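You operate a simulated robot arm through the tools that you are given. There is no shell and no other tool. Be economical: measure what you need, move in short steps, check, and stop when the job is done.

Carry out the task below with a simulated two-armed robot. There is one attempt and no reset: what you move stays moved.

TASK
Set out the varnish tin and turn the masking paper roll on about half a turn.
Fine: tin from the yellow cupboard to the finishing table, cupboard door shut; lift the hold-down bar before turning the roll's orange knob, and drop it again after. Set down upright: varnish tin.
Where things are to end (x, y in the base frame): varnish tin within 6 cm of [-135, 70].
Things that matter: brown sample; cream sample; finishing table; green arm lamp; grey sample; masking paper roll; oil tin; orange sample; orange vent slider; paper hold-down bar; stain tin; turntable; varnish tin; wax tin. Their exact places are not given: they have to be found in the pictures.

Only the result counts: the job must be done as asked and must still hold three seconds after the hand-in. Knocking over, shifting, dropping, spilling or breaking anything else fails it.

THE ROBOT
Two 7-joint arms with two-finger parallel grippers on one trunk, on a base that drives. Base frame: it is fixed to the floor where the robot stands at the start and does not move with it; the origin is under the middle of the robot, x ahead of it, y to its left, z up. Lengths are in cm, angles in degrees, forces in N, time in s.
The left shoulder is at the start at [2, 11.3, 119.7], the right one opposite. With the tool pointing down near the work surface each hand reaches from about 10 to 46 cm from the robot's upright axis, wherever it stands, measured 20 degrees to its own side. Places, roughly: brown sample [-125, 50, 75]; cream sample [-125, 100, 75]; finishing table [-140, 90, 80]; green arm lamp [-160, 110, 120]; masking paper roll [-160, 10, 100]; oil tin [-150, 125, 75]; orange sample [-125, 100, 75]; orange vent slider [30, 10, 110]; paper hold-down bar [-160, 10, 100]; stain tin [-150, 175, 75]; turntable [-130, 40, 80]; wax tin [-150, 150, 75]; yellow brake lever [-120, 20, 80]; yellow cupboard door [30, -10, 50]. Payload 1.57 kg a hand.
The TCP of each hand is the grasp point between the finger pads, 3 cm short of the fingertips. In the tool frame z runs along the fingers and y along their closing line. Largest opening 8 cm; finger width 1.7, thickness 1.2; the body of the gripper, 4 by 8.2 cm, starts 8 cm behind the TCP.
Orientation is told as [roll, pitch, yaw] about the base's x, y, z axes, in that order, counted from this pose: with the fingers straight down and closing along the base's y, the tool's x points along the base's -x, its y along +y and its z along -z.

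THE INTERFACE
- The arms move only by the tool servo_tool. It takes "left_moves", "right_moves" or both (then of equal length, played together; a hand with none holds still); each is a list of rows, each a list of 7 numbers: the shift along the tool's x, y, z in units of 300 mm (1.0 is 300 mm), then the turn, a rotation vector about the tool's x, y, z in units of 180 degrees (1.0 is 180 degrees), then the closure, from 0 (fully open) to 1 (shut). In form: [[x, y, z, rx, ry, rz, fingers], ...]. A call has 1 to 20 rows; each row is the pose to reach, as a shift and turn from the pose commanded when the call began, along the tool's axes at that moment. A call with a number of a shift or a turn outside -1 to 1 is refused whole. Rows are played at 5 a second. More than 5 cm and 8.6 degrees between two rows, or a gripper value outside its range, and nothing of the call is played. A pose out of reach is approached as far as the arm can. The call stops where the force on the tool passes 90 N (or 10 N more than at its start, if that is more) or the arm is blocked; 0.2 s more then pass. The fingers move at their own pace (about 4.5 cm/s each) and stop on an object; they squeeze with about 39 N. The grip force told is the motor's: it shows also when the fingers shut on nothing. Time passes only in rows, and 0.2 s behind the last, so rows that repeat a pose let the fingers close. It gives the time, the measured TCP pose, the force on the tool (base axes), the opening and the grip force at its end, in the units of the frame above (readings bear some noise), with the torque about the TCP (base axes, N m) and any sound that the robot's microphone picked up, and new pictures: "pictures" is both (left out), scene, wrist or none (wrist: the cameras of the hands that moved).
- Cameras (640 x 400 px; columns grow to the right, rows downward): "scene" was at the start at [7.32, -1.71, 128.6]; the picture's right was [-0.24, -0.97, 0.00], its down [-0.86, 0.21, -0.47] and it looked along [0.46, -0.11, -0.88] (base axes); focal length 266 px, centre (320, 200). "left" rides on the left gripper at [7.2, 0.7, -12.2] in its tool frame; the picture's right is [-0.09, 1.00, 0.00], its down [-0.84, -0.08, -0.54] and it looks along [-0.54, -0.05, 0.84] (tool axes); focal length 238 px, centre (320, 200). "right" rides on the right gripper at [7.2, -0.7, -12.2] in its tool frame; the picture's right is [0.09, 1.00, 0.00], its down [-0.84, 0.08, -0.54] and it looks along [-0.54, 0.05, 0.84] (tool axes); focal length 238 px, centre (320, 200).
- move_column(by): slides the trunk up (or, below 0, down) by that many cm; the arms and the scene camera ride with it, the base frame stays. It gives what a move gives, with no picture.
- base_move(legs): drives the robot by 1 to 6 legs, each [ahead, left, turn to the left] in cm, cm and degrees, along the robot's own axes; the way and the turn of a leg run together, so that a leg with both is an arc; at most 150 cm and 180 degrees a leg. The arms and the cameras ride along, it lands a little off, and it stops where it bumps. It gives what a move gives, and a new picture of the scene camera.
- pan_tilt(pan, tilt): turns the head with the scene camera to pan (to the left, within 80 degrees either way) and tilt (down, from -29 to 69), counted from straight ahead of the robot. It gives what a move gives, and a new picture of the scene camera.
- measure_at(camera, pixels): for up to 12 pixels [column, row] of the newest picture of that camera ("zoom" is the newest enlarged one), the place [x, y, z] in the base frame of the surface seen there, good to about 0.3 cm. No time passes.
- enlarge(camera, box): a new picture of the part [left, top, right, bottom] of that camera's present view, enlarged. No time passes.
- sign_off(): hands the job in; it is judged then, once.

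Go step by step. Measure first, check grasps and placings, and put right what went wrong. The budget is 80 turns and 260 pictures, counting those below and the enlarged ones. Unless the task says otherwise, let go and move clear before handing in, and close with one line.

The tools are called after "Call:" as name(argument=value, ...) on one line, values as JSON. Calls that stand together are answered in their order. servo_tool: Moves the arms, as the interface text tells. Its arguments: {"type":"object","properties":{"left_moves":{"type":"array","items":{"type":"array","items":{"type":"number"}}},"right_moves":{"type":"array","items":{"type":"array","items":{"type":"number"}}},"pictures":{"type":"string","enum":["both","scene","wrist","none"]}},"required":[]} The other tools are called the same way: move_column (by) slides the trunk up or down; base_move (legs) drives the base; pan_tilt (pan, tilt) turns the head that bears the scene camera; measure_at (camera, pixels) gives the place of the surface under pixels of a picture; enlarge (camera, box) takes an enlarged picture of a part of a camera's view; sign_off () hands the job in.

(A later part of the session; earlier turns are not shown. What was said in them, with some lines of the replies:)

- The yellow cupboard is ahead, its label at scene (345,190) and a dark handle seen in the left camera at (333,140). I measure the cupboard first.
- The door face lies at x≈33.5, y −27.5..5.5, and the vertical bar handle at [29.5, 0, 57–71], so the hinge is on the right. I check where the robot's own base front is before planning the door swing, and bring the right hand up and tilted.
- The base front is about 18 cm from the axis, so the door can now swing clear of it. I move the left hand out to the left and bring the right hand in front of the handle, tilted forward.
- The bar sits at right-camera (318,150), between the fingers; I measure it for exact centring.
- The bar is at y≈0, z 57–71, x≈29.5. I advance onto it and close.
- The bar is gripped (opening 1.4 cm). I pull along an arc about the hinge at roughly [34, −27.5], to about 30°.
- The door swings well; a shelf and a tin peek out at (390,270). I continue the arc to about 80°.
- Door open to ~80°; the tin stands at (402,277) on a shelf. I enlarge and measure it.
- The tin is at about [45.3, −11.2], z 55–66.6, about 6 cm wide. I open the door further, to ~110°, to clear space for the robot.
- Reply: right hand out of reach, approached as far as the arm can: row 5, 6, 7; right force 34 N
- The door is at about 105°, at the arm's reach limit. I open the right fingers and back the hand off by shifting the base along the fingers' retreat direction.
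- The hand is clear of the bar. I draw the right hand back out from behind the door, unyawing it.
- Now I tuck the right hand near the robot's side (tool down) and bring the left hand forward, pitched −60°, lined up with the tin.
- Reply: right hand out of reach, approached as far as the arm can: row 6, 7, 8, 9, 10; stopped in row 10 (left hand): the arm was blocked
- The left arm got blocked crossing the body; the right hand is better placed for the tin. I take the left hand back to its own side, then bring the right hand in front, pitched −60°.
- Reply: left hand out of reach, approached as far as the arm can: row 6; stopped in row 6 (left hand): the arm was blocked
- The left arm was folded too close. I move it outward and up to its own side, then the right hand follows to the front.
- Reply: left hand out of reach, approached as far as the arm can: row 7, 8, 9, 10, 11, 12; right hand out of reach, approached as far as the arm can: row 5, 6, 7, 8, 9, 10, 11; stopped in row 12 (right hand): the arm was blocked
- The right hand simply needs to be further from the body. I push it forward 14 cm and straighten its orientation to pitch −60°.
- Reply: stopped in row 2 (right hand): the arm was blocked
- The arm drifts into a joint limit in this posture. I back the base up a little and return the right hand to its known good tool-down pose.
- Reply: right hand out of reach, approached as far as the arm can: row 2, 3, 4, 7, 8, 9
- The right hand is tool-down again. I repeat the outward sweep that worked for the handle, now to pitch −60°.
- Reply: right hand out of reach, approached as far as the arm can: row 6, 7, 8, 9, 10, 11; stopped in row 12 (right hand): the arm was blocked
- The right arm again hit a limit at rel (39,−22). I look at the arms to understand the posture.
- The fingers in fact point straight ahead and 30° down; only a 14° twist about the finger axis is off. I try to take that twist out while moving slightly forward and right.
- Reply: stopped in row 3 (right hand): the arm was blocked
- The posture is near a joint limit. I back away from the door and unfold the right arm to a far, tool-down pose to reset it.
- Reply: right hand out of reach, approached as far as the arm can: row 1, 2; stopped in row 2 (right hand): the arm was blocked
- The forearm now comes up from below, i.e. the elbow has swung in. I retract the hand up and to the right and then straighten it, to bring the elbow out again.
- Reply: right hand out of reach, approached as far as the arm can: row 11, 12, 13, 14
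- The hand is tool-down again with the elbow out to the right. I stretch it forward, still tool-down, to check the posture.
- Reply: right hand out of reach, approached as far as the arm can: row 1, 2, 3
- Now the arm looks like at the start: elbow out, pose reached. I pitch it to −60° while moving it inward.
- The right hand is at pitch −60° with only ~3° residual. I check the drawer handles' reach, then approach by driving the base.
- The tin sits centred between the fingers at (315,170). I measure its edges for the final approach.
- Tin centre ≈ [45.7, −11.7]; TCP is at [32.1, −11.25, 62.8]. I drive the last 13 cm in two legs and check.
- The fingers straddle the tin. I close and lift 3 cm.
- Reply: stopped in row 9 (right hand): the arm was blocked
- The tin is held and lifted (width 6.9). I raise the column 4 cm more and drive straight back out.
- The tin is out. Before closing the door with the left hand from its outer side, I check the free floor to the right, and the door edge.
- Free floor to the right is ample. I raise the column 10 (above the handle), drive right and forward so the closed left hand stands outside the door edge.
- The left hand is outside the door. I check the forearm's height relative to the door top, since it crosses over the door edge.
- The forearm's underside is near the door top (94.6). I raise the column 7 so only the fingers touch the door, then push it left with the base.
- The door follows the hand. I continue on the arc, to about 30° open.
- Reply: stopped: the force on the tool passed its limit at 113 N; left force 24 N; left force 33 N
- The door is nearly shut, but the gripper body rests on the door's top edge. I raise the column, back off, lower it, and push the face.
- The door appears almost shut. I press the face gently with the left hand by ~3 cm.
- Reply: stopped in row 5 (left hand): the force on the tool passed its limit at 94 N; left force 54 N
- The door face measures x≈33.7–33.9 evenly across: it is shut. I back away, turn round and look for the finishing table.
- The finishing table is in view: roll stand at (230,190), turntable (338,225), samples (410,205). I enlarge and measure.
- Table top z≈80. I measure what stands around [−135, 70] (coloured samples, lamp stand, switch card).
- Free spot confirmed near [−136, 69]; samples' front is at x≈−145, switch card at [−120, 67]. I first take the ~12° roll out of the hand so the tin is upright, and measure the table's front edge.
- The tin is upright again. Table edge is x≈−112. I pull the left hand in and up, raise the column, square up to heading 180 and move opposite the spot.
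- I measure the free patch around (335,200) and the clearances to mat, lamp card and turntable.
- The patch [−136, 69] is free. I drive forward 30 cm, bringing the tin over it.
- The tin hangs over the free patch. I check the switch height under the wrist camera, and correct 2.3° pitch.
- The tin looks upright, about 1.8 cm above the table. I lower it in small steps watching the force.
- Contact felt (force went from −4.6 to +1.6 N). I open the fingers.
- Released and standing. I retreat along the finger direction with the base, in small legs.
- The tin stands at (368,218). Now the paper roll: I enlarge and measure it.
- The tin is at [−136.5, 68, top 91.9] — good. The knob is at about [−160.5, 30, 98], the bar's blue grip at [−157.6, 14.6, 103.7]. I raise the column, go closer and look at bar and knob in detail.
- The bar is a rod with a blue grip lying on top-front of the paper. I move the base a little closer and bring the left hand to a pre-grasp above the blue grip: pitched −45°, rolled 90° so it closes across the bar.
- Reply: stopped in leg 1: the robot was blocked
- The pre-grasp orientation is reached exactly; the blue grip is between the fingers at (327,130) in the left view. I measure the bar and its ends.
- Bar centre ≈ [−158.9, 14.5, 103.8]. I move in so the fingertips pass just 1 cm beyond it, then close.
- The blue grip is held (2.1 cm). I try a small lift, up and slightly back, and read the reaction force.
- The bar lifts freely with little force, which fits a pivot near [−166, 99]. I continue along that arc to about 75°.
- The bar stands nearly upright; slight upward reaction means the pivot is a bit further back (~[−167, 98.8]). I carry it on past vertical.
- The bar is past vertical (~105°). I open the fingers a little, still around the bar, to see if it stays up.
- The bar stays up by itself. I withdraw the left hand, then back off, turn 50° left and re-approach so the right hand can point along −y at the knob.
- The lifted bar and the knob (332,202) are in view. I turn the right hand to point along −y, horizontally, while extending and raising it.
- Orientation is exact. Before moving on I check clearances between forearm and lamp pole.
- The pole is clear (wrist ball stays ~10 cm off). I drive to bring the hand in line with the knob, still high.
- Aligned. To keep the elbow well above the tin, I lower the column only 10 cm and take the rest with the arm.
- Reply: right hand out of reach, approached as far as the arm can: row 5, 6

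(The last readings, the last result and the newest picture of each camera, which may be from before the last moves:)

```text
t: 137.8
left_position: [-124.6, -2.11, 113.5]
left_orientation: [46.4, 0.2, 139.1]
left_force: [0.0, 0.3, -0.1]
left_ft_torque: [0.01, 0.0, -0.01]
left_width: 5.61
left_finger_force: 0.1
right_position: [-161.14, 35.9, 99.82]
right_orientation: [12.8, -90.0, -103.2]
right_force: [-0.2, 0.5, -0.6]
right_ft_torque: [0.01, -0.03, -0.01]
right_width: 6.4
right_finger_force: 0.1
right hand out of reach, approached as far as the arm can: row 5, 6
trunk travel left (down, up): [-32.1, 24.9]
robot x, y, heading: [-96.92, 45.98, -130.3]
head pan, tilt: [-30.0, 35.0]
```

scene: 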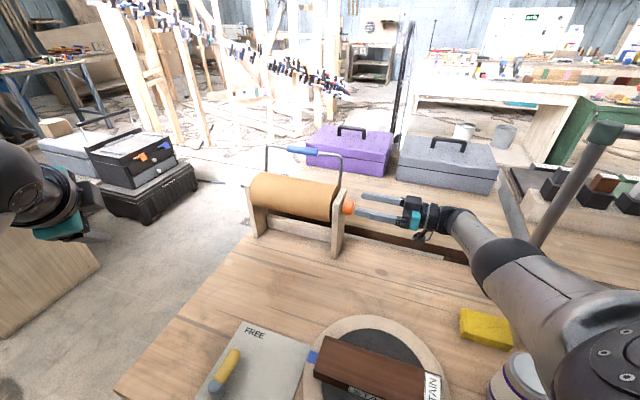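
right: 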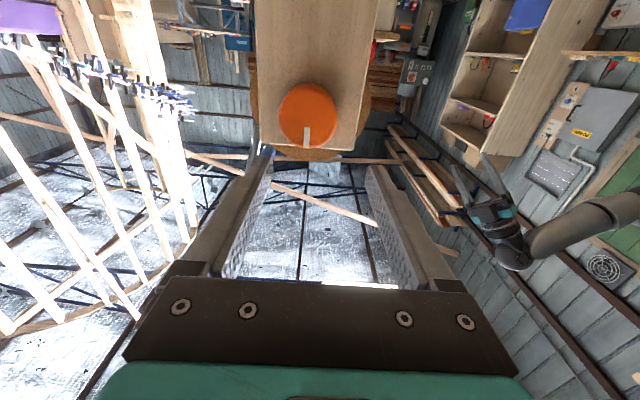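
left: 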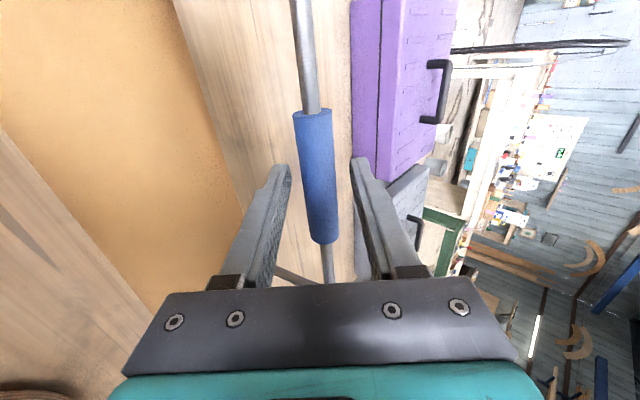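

The knob's end with a white mark (at top) is seen at (307,115) in the right camera. I measure it and check the elbow's height over the tin.

Call:
measure_at(camera="right", pixels=[[307, 115], [307, 135], [283, 112], [331, 112], [307, 90], [300, 60], [350, 130], [265, 130]])

Call:
measure_at(camera="scene", pixels=[[520, 290], [500, 275], [525, 310], [515, 355], [480, 250], [550, 340], [430, 235]])

```text
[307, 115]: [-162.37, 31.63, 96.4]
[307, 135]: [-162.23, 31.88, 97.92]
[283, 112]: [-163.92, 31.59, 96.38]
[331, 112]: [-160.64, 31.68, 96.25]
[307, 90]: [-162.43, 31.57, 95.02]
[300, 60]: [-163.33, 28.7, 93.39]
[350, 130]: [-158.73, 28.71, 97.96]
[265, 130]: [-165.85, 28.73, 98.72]
```

```text
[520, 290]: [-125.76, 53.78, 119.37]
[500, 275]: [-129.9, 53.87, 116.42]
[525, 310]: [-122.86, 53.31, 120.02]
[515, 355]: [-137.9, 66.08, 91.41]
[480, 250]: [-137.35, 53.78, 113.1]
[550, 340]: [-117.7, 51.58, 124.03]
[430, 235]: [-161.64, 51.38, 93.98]
```

Knob centre ≈ [−162.3, end at y 31.7, z 96.7], radius ~2; the elbow stays above z≈100. I lower the column 6 and align the hand with the knob axis.

Call:
move_column(by=-6)

Call:
servo_tool(right_moves=[[-0.06, -0.007, 0, 0, 0, 0, 0.2], [-0.127, -0.013, 0, 0, 0, 0, 0.2], [-0.127, -0.013, 0, 0, 0, 0, 0.2]], pictures="wrist")

```text
t: 138.8
left_position: [-124.59, -2.21, 107.56]
left_orientation: [46.5, 0.2, 139.1]
left_force: [0.1, -0.4, -0.4]
left_ft_torque: [0.0, 0.05, 0.02]
left_width: 5.6
left_finger_force: 0.1
right_position: [-161.27, 35.94, 93.78]
right_orientation: [42.2, -89.9, -132.4]
right_force: [0.1, -0.1, 0.6]
right_ft_torque: [0.0, 0.03, 0.01]
right_width: 6.41
right_finger_force: 0.0
trunk travel left (down, up): [-26.1, 30.9]
robot x, y, heading: [-96.79, 45.77, -130.2]
head pan, tilt: [-30.0, 35.0]
```

```text
t: 139.6
left_position: [-124.59, -2.31, 107.55]
left_orientation: [46.4, 0.2, 139.2]
left_force: [-0.4, 0.4, 0.2]
left_ft_torque: [0.0, 0.01, -0.01]
left_width: 5.59
left_finger_force: 0.0
right_position: [-161.61, 35.74, 97.62]
right_orientation: [34.5, -89.9, -124.8]
right_force: [0.1, 0.1, -0.8]
right_ft_torque: [0.02, -0.03, -0.03]
right_width: 6.38
right_finger_force: 0.1
trunk travel left (down, up): [-26.1, 30.9]
robot x, y, heading: [-97.27, 45.9, -130.6]
head pan, tilt: [-30.0, 35.0]
```

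right: 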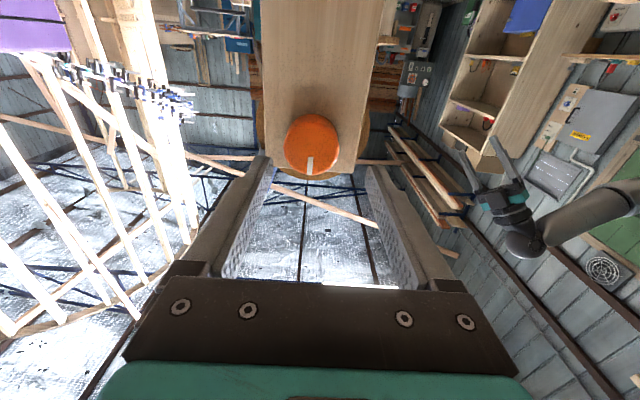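

The mark is upright and the hand nearly on axis. Before gripping I pre-rotate the hand −90° about its axis to test and gain stroke, and correct the last 0.8 cm.

Call:
servo_tool(right_moves=[[0.01, -0.01, 0, 0, 0, -0.045, 0.2], [0.02, -0.02, 0, 0, 0, -0.09, 0.2], [0.028, -0.024, 0, 0, 0, -0.135, 0.2], [0.028, -0.024, 0, 0, 0, -0.18, 0.2], [0.028, -0.024, 0, 0, 0, -0.225, 0.2], [0.028, -0.024, 0, 0, 0, -0.27, 0.2], [0.028, -0.024, 0, 0, 0, -0.315, 0.2], [0.028, -0.024, 0, 0, 0, -0.36, 0.2], [0.028, -0.024, 0, 0, 0, -0.405, 0.2], [0.028, -0.024, 0, 0, 0, -0.45, 0.2], [0.028, -0.024, 0, 0, 0, -0.5, 0.2], [0.028, -0.024, 0, 0, 0, -0.5, 0.2]])

```text
refused: row 11 steps farther than a row can; nothing moved
```

Call:
servo_tool(right_moves=[[0.01, -0.01, 0, 0, 0, -0.045, 0.2], [0.02, -0.02, 0, 0, 0, -0.09, 0.2], [0.028, -0.024, 0, 0, 0, -0.135, 0.2], [0.028, -0.024, 0, 0, 0, -0.18, 0.2], [0.028, -0.024, 0, 0, 0, -0.225, 0.2], [0.028, -0.024, 0, 0, 0, -0.27, 0.2], [0.028, -0.024, 0, 0, 0, -0.315, 0.2], [0.028, -0.024, 0, 0, 0, -0.36, 0.2], [0.028, -0.024, 0, 0, 0, -0.405, 0.2], [0.028, -0.024, 0, 0, 0, -0.45, 0.2], [0.028, -0.024, 0, 0, 0, -0.495, 0.2], [0.028, -0.024, 0, 0, 0, -0.495, 0.2]])

```text
t: 142.2
left_position: [-124.63, -2.16, 107.57]
left_orientation: [46.5, 0.1, 139.2]
left_force: [0.4, 0.3, 0.3]
left_ft_torque: [0.01, 0.0, -0.03]
left_width: 5.63
left_finger_force: 0.0
right_position: [-162.26, 35.85, 96.85]
right_orientation: [-89.9, -0.8, -0.2]
right_force: [-0.3, -0.1, -0.5]
right_ft_torque: [-0.01, -0.01, 0.04]
right_width: 6.4
right_finger_force: 0.0
trunk travel left (down, up): [-26.1, 30.9]
robot x, y, heading: [-97.15, 46.11, -130.6]
head pan, tilt: [-30.0, 35.0]
```

scene: 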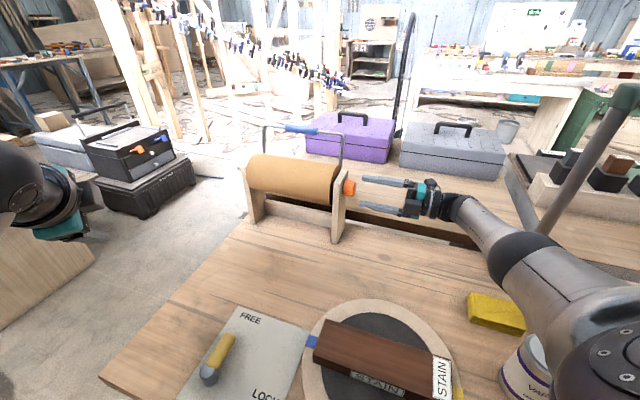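
right: 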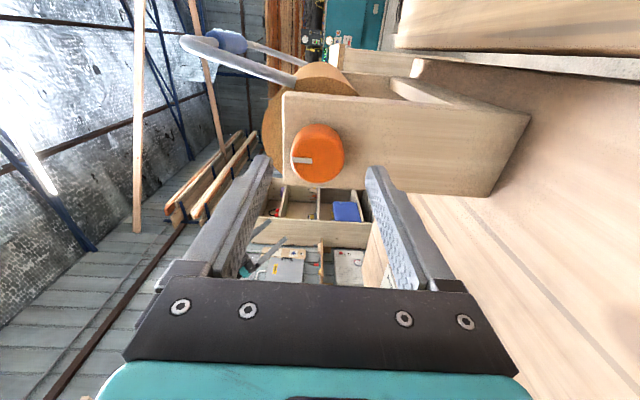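

Full −90° pre-rotation reached, hand on axis. I verify the knob centre once more from this view.

Call:
measure_at(camera="right", pixels=[[317, 154], [294, 154], [342, 154], [317, 129], [317, 178]])

```text
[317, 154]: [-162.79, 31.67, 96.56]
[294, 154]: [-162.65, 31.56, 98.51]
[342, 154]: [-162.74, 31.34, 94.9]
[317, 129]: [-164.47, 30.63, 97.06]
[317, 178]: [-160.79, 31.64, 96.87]
```

Centre confirmed [−162.5, 96.7]. I insert over the knob and grip.

Call:
servo_tool(right_moves=[[0.005, -0.005, 0.04, 0, 0, 0, 0.2], [0.007, -0.006, 0.08, 0, 0, 0, 0.2], [0.007, -0.006, 0.115, 0, 0, 0, 0.2], [0.007, -0.006, 0.115, 0, 0, 0, 0.6], [0.007, -0.006, 0.115, 0, 0, 0, 0.8], [0.007, -0.006, 0.115, 0, 0, 0, 0.8], [0.007, -0.006, 0.115, 0, 0, 0, 0.8]], pictures="wrist")

```text
t: 143.8
left_position: [-124.64, -2.13, 107.65]
left_orientation: [46.4, 0.1, 139.1]
left_force: [-0.2, -0.8, -0.2]
left_ft_torque: [-0.03, -0.04, 0.0]
left_width: 5.63
left_finger_force: 0.0
right_position: [-162.56, 32.55, 97.0]
right_orientation: [-89.9, -1.0, -0.2]
right_force: [-0.6, 0.4, -3.5]
right_ft_torque: [-0.16, -0.01, -0.08]
right_width: 4.17
right_finger_force: 36.8
trunk travel left (down, up): [-26.1, 30.9]
robot x, y, heading: [-97.13, 45.9, -130.4]
head pan, tilt: [-30.0, 35.0]
```

right: 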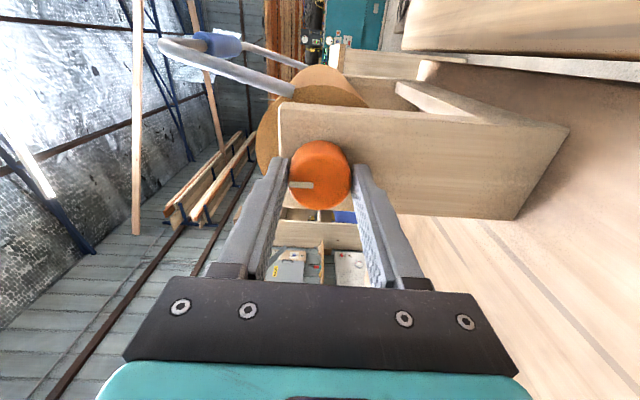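

The knob is gripped (4.2 cm). I turn it +81° first.

Call:
servo_tool(right_moves=[[0, 0, 0, 0, 0, 0.045, 0.8], [0, 0, 0, 0, 0, 0.09, 0.8], [0, 0, 0, 0, 0, 0.135, 0.8], [0, 0, 0, 0, 0, 0.18, 0.8], [0, 0, 0, 0, 0, 0.225, 0.8], [0, 0, 0, 0, 0, 0.27, 0.8], [0, 0, 0, 0, 0, 0.315, 0.8], [0, 0, 0, 0, 0, 0.36, 0.8], [0, 0, 0, 0, 0, 0.405, 0.8], [0, 0, 0, 0, 0, 0.45, 0.8], [0, 0, 0, 0, 0, 0.45, 0.8]])

```text
t: 146.2
left_position: [-124.54, -2.13, 107.67]
left_orientation: [46.4, 0.1, 139.3]
left_force: [-0.6, -0.2, 0.3]
left_ft_torque: [0.0, 0.0, -0.02]
left_width: 5.61
left_finger_force: 0.1
right_position: [-162.38, 32.46, 96.77]
right_orientation: [-87.1, -82.1, -2.8]
right_force: [20.0, 5.8, -15.1]
right_ft_torque: [-0.69, 0.0, -0.02]
right_width: 4.18
right_finger_force: 45.0
trunk travel left (down, up): [-26.1, 30.9]
robot x, y, heading: [-97.01, 45.95, -130.3]
head pan, tilt: [-30.0, 35.0]
```

scene: 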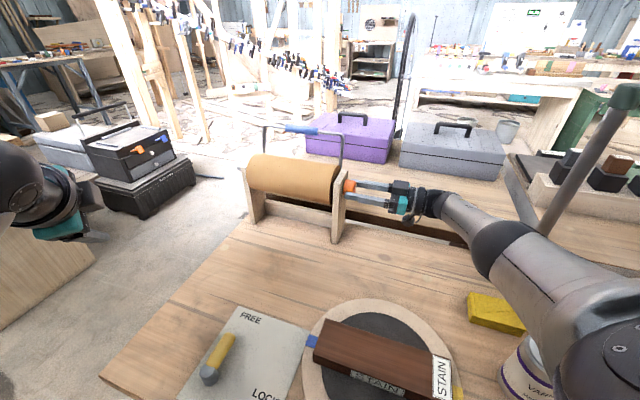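
right: 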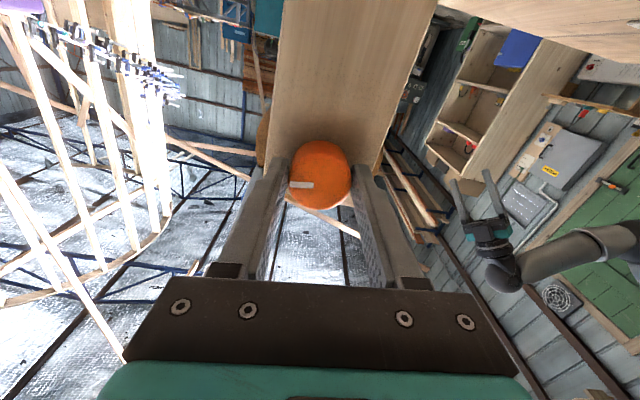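

The knob turned with the hand (81°). I continue another 99°, easing the side force slightly.

Call:
servo_tool(right_moves=[[0.004, 0.006, 0, 0, 0, 0.045, 0.8], [0.004, 0.006, 0, 0, 0, 0.09, 0.8], [0.004, 0.006, 0, 0, 0, 0.135, 0.8], [0.004, 0.006, 0, 0, 0, 0.18, 0.8], [0.004, 0.006, 0, 0, 0, 0.225, 0.8], [0.004, 0.006, 0, 0, 0, 0.27, 0.8], [0.004, 0.006, 0, 0, 0, 0.315, 0.8], [0.004, 0.006, 0, 0, 0, 0.36, 0.8], [0.004, 0.006, 0, 0, 0, 0.405, 0.8], [0.004, 0.006, 0, 0, 0, 0.45, 0.8], [0.004, 0.006, 0, 0, 0, 0.495, 0.8], [0.004, 0.006, 0, 0, 0, 0.54, 0.8], [0.004, 0.006, 0, 0, 0, 0.555, 0.8], [0.004, 0.006, 0, 0, 0, 0.555, 0.8]])

```text
t: 149.2
left_position: [-124.41, -2.14, 107.68]
left_orientation: [46.4, 0.0, 139.2]
left_force: [0.3, -0.1, -0.6]
left_ft_torque: [0.0, 0.0, -0.03]
left_width: 5.61
left_finger_force: 0.1
right_position: [-162.1, 32.48, 96.92]
right_orientation: [90.0, 1.8, -179.9]
right_force: [17.2, 5.7, 1.6]
right_ft_torque: [0.64, 0.02, 0.86]
right_width: 4.15
right_finger_force: 45.0
trunk travel left (down, up): [-26.1, 30.9]
robot x, y, heading: [-97.07, 46.05, -130.4]
head pan, tilt: [-30.0, 35.0]
```

scene: 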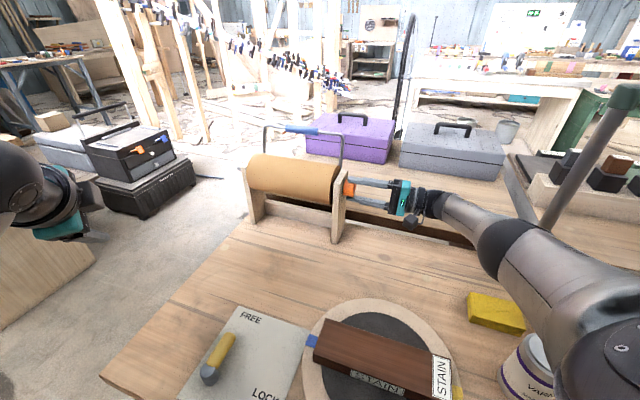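
right: 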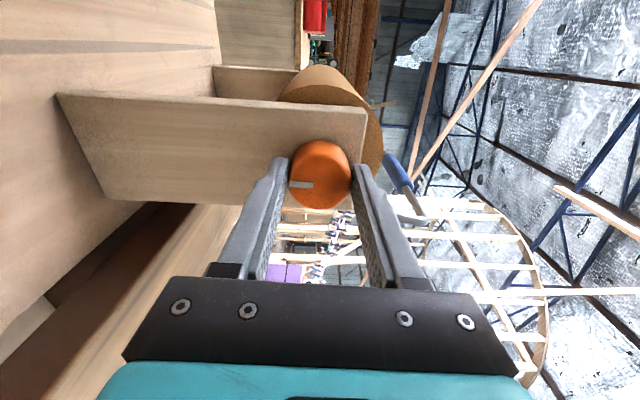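

The mark now points down: half a turn done. I release, withdraw, raise, and drive back out the same way.

Call:
servo_tool(right_moves=[[0, 0, 0, 0, 0, 0, 0.4], [0, 0, 0, 0, 0, 0, 0.2], [0, 0, 0, 0, 0, 0, 0.2], [0, 0, -0.04, 0, 0, 0, 0.2], [0, 0, -0.08, 0, 0, 0, 0.2], [0, 0, -0.13, 0, 0, 0, 0.2], [0, 0, -0.13, 0, 0, 0, 0.2]], pictures="wrist")

Call:
move_column(by=20)

Call:
base_move(legs=[[-8.9, 10.5, 0], [-6.7, -5.7, 0]])

```text
t: 150.8
left_position: [-124.6, -2.05, 107.57]
left_orientation: [46.4, 0.1, 139.1]
left_force: [0.3, 0.5, -0.1]
left_ft_torque: [0.07, -0.01, 0.0]
left_width: 5.6
left_finger_force: 0.1
right_position: [-162.32, 36.25, 96.98]
right_orientation: [90.0, 1.9, 179.9]
right_force: [1.2, 0.7, 0.4]
right_ft_torque: [-0.03, 0.01, -0.03]
right_width: 6.4
right_finger_force: 0.0
trunk travel left (down, up): [-26.1, 30.9]
robot x, y, heading: [-97.12, 46.19, -130.8]
head pan, tilt: [-30.0, 35.0]
```

right: 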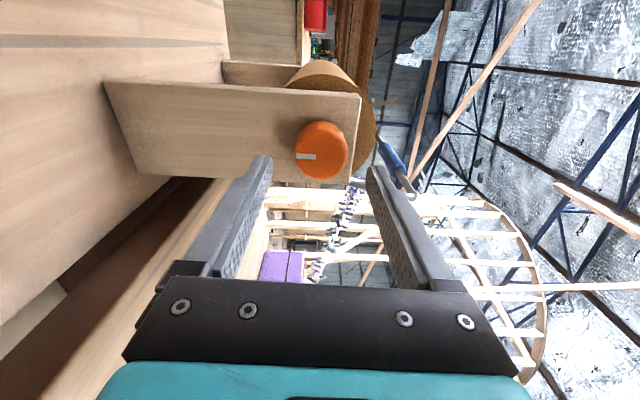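

```text
t: 153.0
left_position: [-124.63, -2.1, 127.62]
left_orientation: [46.3, 0.0, 139.3]
left_force: [-0.9, 0.1, 0.3]
left_ft_torque: [0.0, -0.01, -0.01]
left_width: 5.59
left_finger_force: 0.0
right_position: [-162.44, 36.29, 116.88]
right_orientation: [90.0, 1.9, 179.8]
right_force: [0.2, -0.9, 0.5]
right_ft_torque: [-0.03, 0.0, -0.01]
right_width: 6.4
right_finger_force: 0.1
trunk travel left (down, up): [-46.1, 10.9]
robot x, y, heading: [-96.98, 45.58, -130.1]
head pan, tilt: [-30.0, 35.0]
```

```text
t: 155.0
left_position: [-110.32, 6.9, 127.56]
left_orientation: [46.4, 0.1, 139.3]
left_force: [0.8, -0.3, 0.3]
left_ft_torque: [-0.02, -0.03, 0.03]
left_width: 5.6
left_finger_force: 0.2
right_position: [-148.35, 45.06, 116.88]
right_orientation: [89.9, 2.0, -180.0]
right_force: [0.0, 0.4, 0.1]
right_ft_torque: [0.01, 0.0, -0.03]
right_width: 6.4
right_finger_force: 0.0
trunk travel left (down, up): [-46.1, 10.9]
robot x, y, heading: [-82.74, 54.87, -130.4]
head pan, tilt: [-30.0, 35.0]
```

scene: 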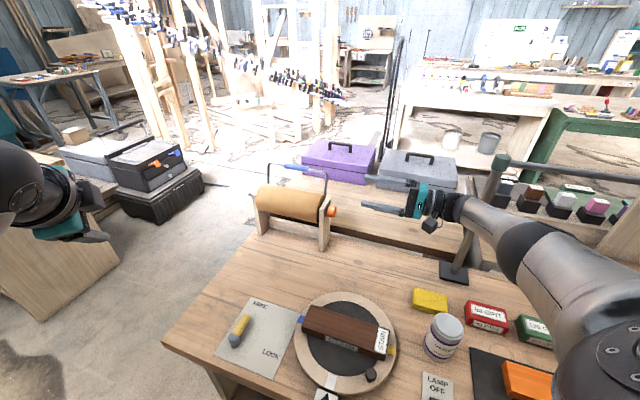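

The mark is inverted and the tin untouched at (443,335). I pull the right hand in, and return to the bar position with the left hand.

Call:
servo_tool(right_moves=[[0.13, 0, 0, 0, 0, 0, 0.2], [0.26, 0, 0, 0, 0, 0, 0.2], [0.39, 0, 0, 0, 0, 0, 0.2], [0.5, 0, 0, 0, 0, 0, 0.2], [0.5, 0, 0, 0, 0, 0, 0.2]], pictures="none")

Call:
base_move(legs=[[15.6, 28, 0], [0, 0, -49.6], [20, 0, 0]])

Call:
pan_tilt(pan=8, tilt=35)

```text
t: 156.2
left_position: [-110.39, 6.76, 127.55]
left_orientation: [46.4, 0.1, 139.3]
left_force: [0.2, -1.4, 0.1]
left_ft_torque: [0.01, 0.02, 0.0]
left_width: 5.61
left_finger_force: 0.1
right_position: [-133.11, 44.87, 117.38]
right_orientation: [89.9, 1.9, -180.0]
right_force: [-0.3, 0.0, 0.5]
right_ft_torque: [-0.01, 0.0, 0.02]
right_width: 6.41
right_finger_force: 0.0
trunk travel left (down, up): [-46.1, 10.9]
robot x, y, heading: [-83.18, 54.99, -130.3]
head pan, tilt: [-30.0, 35.0]
```

```text
t: 161.8
left_position: [-145.86, 14.69, 127.49]
left_orientation: [46.3, 0.1, 89.4]
left_force: [-0.8, -1.0, -0.8]
left_ft_torque: [0.02, 0.03, -0.03]
left_width: 5.63
left_finger_force: 0.1
right_position: [-131.15, 56.9, 117.39]
right_orientation: [89.9, 2.0, 130.1]
right_force: [-0.1, 0.3, 0.2]
right_ft_torque: [0.01, -0.04, 0.05]
right_width: 6.43
right_finger_force: 0.0
trunk travel left (down, up): [-46.1, 10.9]
robot x, y, heading: [-91.14, 24.9, 179.6]
head pan, tilt: [-30.0, 35.0]
```

scene: 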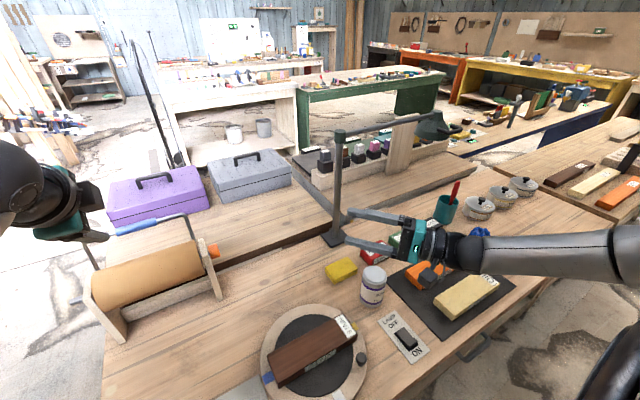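

```text
t: 162.9
left_position: [-145.66, 14.77, 127.53]
left_orientation: [46.3, 0.1, 89.5]
left_force: [0.3, -0.1, -0.5]
left_ft_torque: [0.01, 0.01, -0.01]
left_width: 5.59
left_finger_force: 0.2
right_position: [-131.04, 56.85, 117.49]
right_orientation: [89.9, 1.8, 130.0]
right_force: [-0.8, 0.3, 0.3]
right_ft_torque: [0.0, -0.01, 0.03]
right_width: 6.39
right_finger_force: 0.0
trunk travel left (down, up): [-46.1, 10.9]
robot x, y, heading: [-91.44, 24.38, 180.2]
head pan, tilt: [8.0, 35.0]
```

scene: 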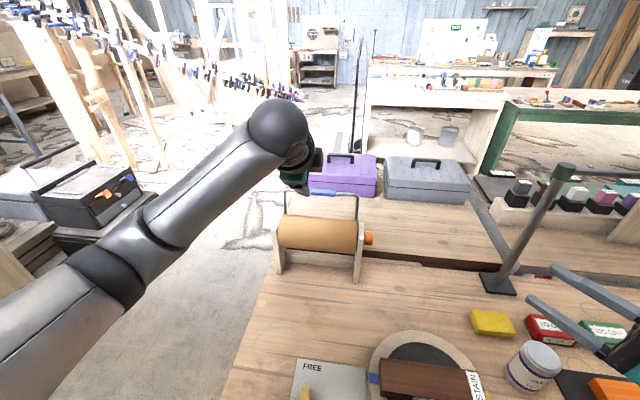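

The left hand is in line with the bar. I go forward 6.8 cm, lower 4 cm, so as to repeat the known approach path.

Call:
base_move(legs=[[6.3, 0, 0]])

Call:
move_column(by=-4)

Call:
enlarge(camera="left", box=[0, 0, 640, 400])

```text
t: 163.9
left_position: [-152.1, 14.82, 127.56]
left_orientation: [46.3, 0.2, 89.4]
left_force: [-0.1, 0.8, 0.0]
left_ft_torque: [-0.02, -0.02, 0.02]
left_width: 5.61
left_finger_force: 0.1
right_position: [-137.53, 56.96, 117.41]
right_orientation: [89.9, 1.9, 130.1]
right_force: [-0.8, -0.1, -0.7]
right_ft_torque: [-0.01, 0.0, -0.01]
right_width: 6.39
right_finger_force: 0.1
trunk travel left (down, up): [-46.1, 10.9]
robot x, y, heading: [-97.46, 24.79, 179.9]
head pan, tilt: [8.0, 35.0]
```

scene: 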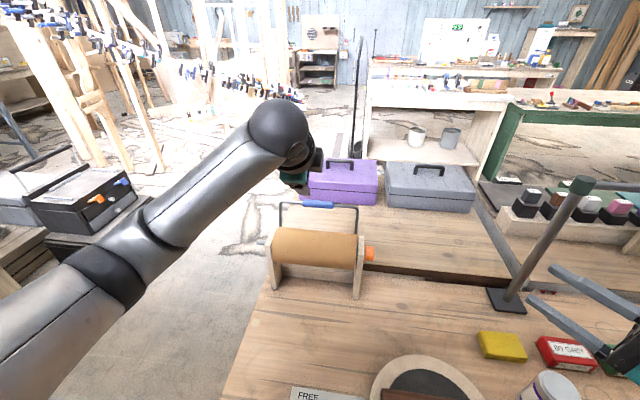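

```text
t: 164.7
left_position: [-151.83, 14.8, 123.55]
left_orientation: [46.3, 0.1, 89.5]
left_force: [-0.2, 0.0, 0.3]
left_ft_torque: [0.01, 0.03, 0.01]
left_width: 5.59
left_finger_force: 0.0
right_position: [-137.45, 56.78, 113.37]
right_orientation: [90.0, 1.9, 130.1]
right_force: [-0.3, 0.7, 0.3]
right_ft_torque: [0.01, -0.03, 0.01]
right_width: 6.38
right_finger_force: 0.0
trunk travel left (down, up): [-42.1, 14.9]
robot x, y, heading: [-97.35, 24.95, 180.0]
head pan, tilt: [8.0, 35.0]
```

```text
1.00 times, centred on (320, 200) of left (not enlarged: the box is as wide or as high as the picture)
```

zoom: 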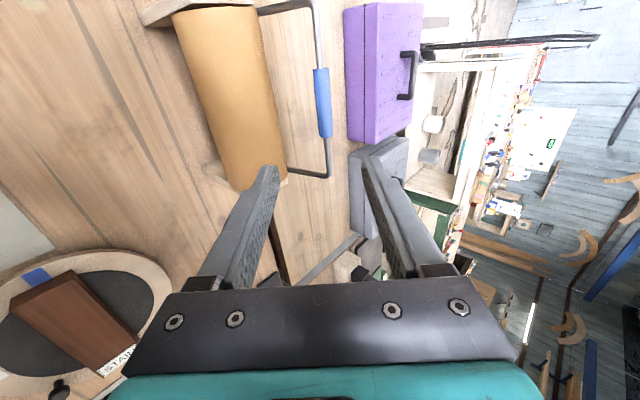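

The bar is in line. I approach and grip it at the known spot.

Call:
servo_tool(left_moves=[[0, 0.019, 0.14, 0, 0, 0, 0.3], [0, 0.019, 0.28, 0, 0, 0, 0.3], [0, 0.019, 0.42, 0, 0, 0, 0.3], [0, 0.019, 0.55, 0, 0, 0, 0.3], [0, 0.019, 0.65, 0, 0, 0, 0.3], [0, 0.019, 0.726, 0, 0, 0, 0.3], [0, 0.019, 0.726, 0, 0, 0, 0.3], [0, 0.019, 0.726, 0, 0, 0, 0.6], [0, 0.019, 0.726, 0, 0, 0, 0.9], [0, 0.019, 0.726, 0, 0, 0, 0.9], [0, 0.019, 0.726, 0, 0, 0, 0.9]], pictures="wrist")

```text
t: 167.1
left_position: [-168.24, 14.78, 108.88]
left_orientation: [46.3, 0.1, 89.4]
left_force: [0.6, 0.8, -1.3]
left_ft_torque: [0.27, -0.04, -0.09]
left_width: 2.14
left_finger_force: 30.3
right_position: [-137.34, 56.91, 113.52]
right_orientation: [90.0, 2.0, 130.0]
right_force: [-0.2, -0.3, 0.0]
right_ft_torque: [0.02, -0.02, -0.03]
right_width: 6.41
right_finger_force: 0.0
trunk travel left (down, up): [-42.1, 14.9]
robot x, y, heading: [-97.32, 24.72, 179.9]
head pan, tilt: [8.0, 35.0]
```

left: 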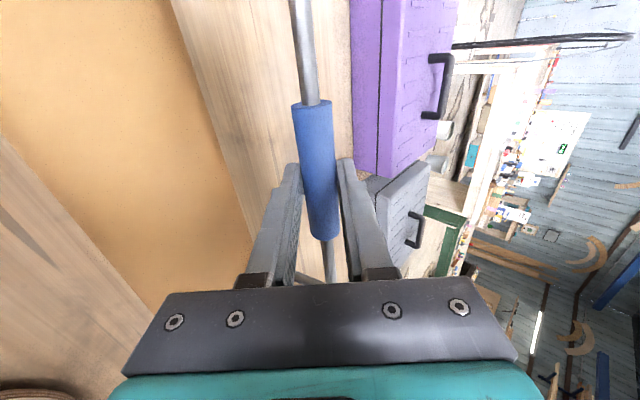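

The bar is gripped. I swing it back down along the same arc onto the paper.

Call:
servo_tool(left_moves=[[0, -0.018, -0.028, 0, 0, 0, 0.9], [0, -0.041, -0.058, 0, 0, 0, 0.9], [0, -0.068, -0.085, 0, 0, 0, 0.9], [0, -0.099, -0.109, 0, 0, 0, 0.9], [0, -0.132, -0.128, 0, 0, 0, 0.9], [0, -0.167, -0.144, 0, 0, 0, 0.9], [0, -0.204, -0.155, 0, 0, 0, 0.9], [0, -0.241, -0.162, 0, 0, 0, 0.9], [0, -0.28, -0.163, 0, 0, 0, 0.9], [0, -0.313, -0.162, 0, 0, 0, 0.9], [0, -0.34, -0.168, 0, 0, 0, 0.9], [0, -0.34, -0.168, 0, 0, 0, 0.9]], pictures="wrist")

Call:
enlarge(camera="scene", box=[250, 190, 400, 300])

```text
t: 169.7
left_position: [-157.52, 14.76, 104.8]
left_orientation: [46.1, 0.2, 89.5]
left_force: [-13.2, -1.0, -6.9]
left_ft_torque: [0.24, 0.13, 0.0]
left_width: 2.12
left_finger_force: 34.9
right_position: [-137.49, 56.92, 113.29]
right_orientation: [89.9, 1.9, 130.1]
right_force: [0.2, 0.3, -0.4]
right_ft_torque: [0.0, 0.05, 0.01]
right_width: 6.39
right_finger_force: 0.0
trunk travel left (down, up): [-42.1, 14.9]
robot x, y, heading: [-97.21, 24.87, 180.1]
head pan, tilt: [8.0, 35.0]
```

left: 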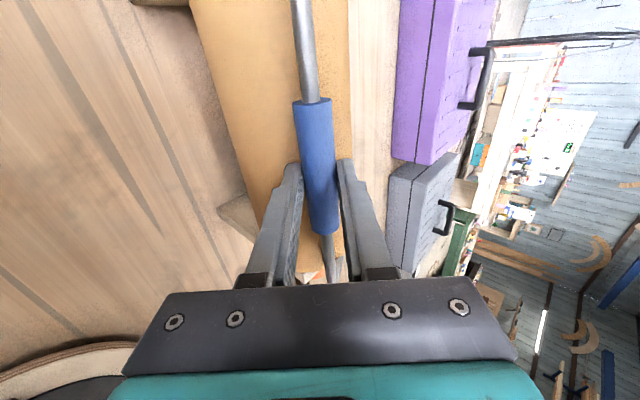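

```text
3.64 times, centred on (325, 245) of scene
```

zoom: 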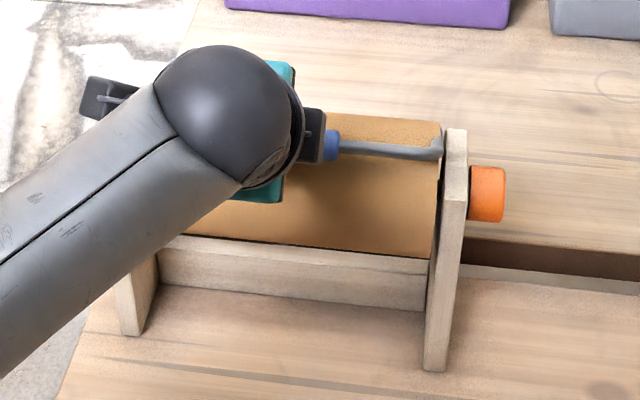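

The bar is back on the paper. I open, withdraw and measure its final position.

Call:
servo_tool(left_moves=[[0, 0, 0, 0, 0, 0, 0.6], [0, 0, 0, 0, 0, 0, 0.4], [0, 0, 0, 0, 0, 0, 0.3], [0, 0, -0.1, 0, 0, 0, 0.3], [0, 0, -0.2, 0, 0, 0, 0.3], [0, 0, -0.32, 0, 0, 0, 0.3], [0, 0, -0.45, 0, 0, 0, 0.3], [0, 0, -0.58, 0, 0, 0, 0.3], [0, 0, -0.7, 0, 0, 0, 0.3]], pictures="both")

Call:
measure_at(camera="scene", pixels=[[318, 230], [322, 231], [330, 231]])

Call:
enlarge(camera="scene", box=[250, 190, 400, 300])

```text
t: 171.7
left_position: [-142.03, 14.8, 119.66]
left_orientation: [46.5, 0.1, 89.4]
left_force: [-0.6, -0.6, 0.6]
left_ft_torque: [0.01, 0.0, 0.02]
left_width: 5.62
left_finger_force: 0.2
right_position: [-137.4, 56.86, 113.52]
right_orientation: [89.9, 1.9, 130.0]
right_force: [0.6, 0.5, -0.1]
right_ft_torque: [0.03, 0.0, 0.03]
right_width: 6.4
right_finger_force: 0.0
trunk travel left (down, up): [-42.1, 14.9]
robot x, y, heading: [-97.69, 24.97, 180.1]
head pan, tilt: [8.0, 35.0]
```

scene: 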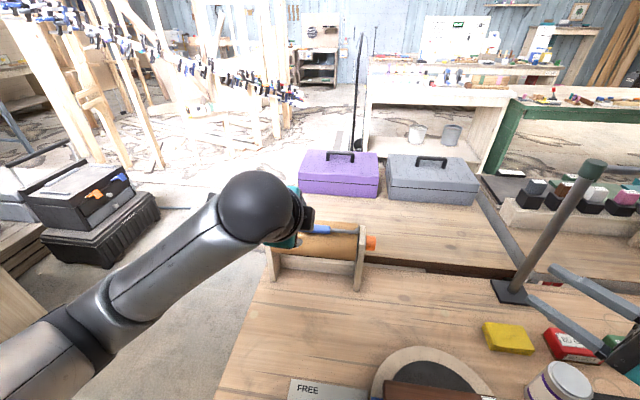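
left: 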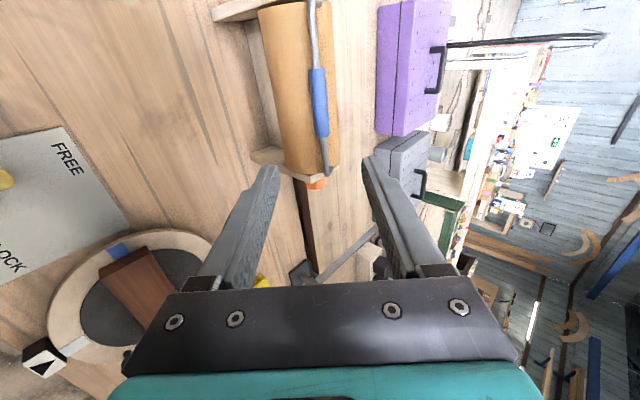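

```text
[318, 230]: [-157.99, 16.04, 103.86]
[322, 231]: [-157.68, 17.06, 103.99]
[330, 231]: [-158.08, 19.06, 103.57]
```

```text
3.64 times, centred on (325, 245) of scene
5 turns are left
```

zoom: 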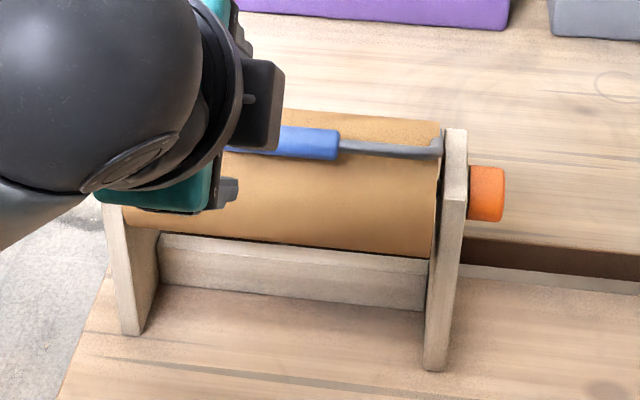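

The bar lies at [−158, 103.9] as at the start. I back clear and take one last look.

Call:
base_move(legs=[[-30, 0, 0]])

Call:
pan_tilt(pan=-12, tilt=32)

```text
t: 173.7
left_position: [-112.21, 14.7, 119.66]
left_orientation: [46.4, 0.1, 89.5]
left_force: [-0.1, -0.5, 0.0]
left_ft_torque: [-0.02, 0.02, 0.03]
left_width: 5.59
left_finger_force: 0.1
right_position: [-107.39, 56.76, 113.6]
right_orientation: [90.0, 1.7, 130.2]
right_force: [0.4, 0.1, -0.6]
right_ft_torque: [0.01, 0.0, -0.06]
right_width: 6.41
right_finger_force: 0.0
trunk travel left (down, up): [-42.1, 14.9]
robot x, y, heading: [-67.49, 24.7, 179.9]
head pan, tilt: [8.0, 35.0]
```

scene: 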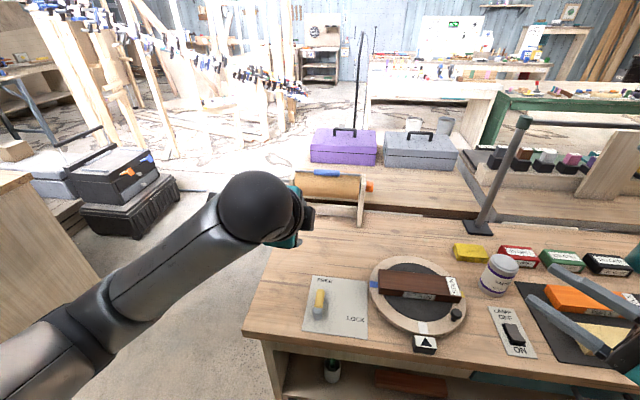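

```text
t: 174.6
left_position: [-112.3, 14.63, 119.46]
left_orientation: [46.4, 0.2, 89.5]
left_force: [0.2, -0.3, -0.2]
left_ft_torque: [0.02, -0.02, 0.01]
left_width: 5.61
left_finger_force: 0.0
right_position: [-107.49, 56.79, 113.49]
right_orientation: [89.9, 2.0, 130.2]
right_force: [0.3, -0.7, -1.3]
right_ft_torque: [0.02, -0.03, -0.04]
right_width: 6.39
right_finger_force: 0.0
trunk travel left (down, up): [-42.1, 14.9]
robot x, y, heading: [-67.67, 24.83, 179.7]
head pan, tilt: [-12.0, 32.0]
4 turns are left
```

scene: 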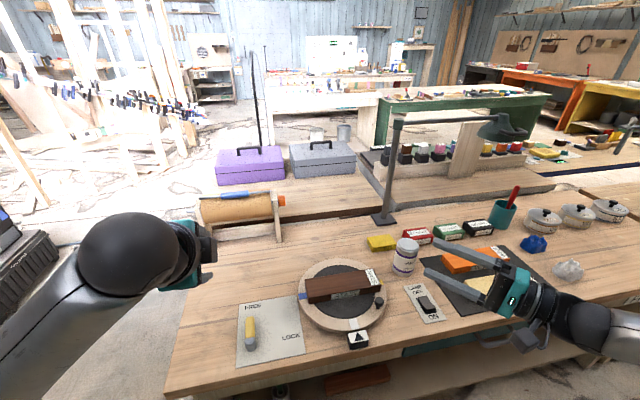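

The tin stands upright at (405,255), the bar lies on the paper at (235,194), nothing else on the table looks moved, and both hands are clear. I hand in.

Call:
sign_off()

```text
The job is handed in.
```

The job is handed in: the varnish tin stands upright on the finishing table at about [-136.5, 68], roughly 2.5 cm from the target. The cupboard door is shut. The roll was turned half a turn with the hold-down bar lifted, and the bar is back down on the paper.
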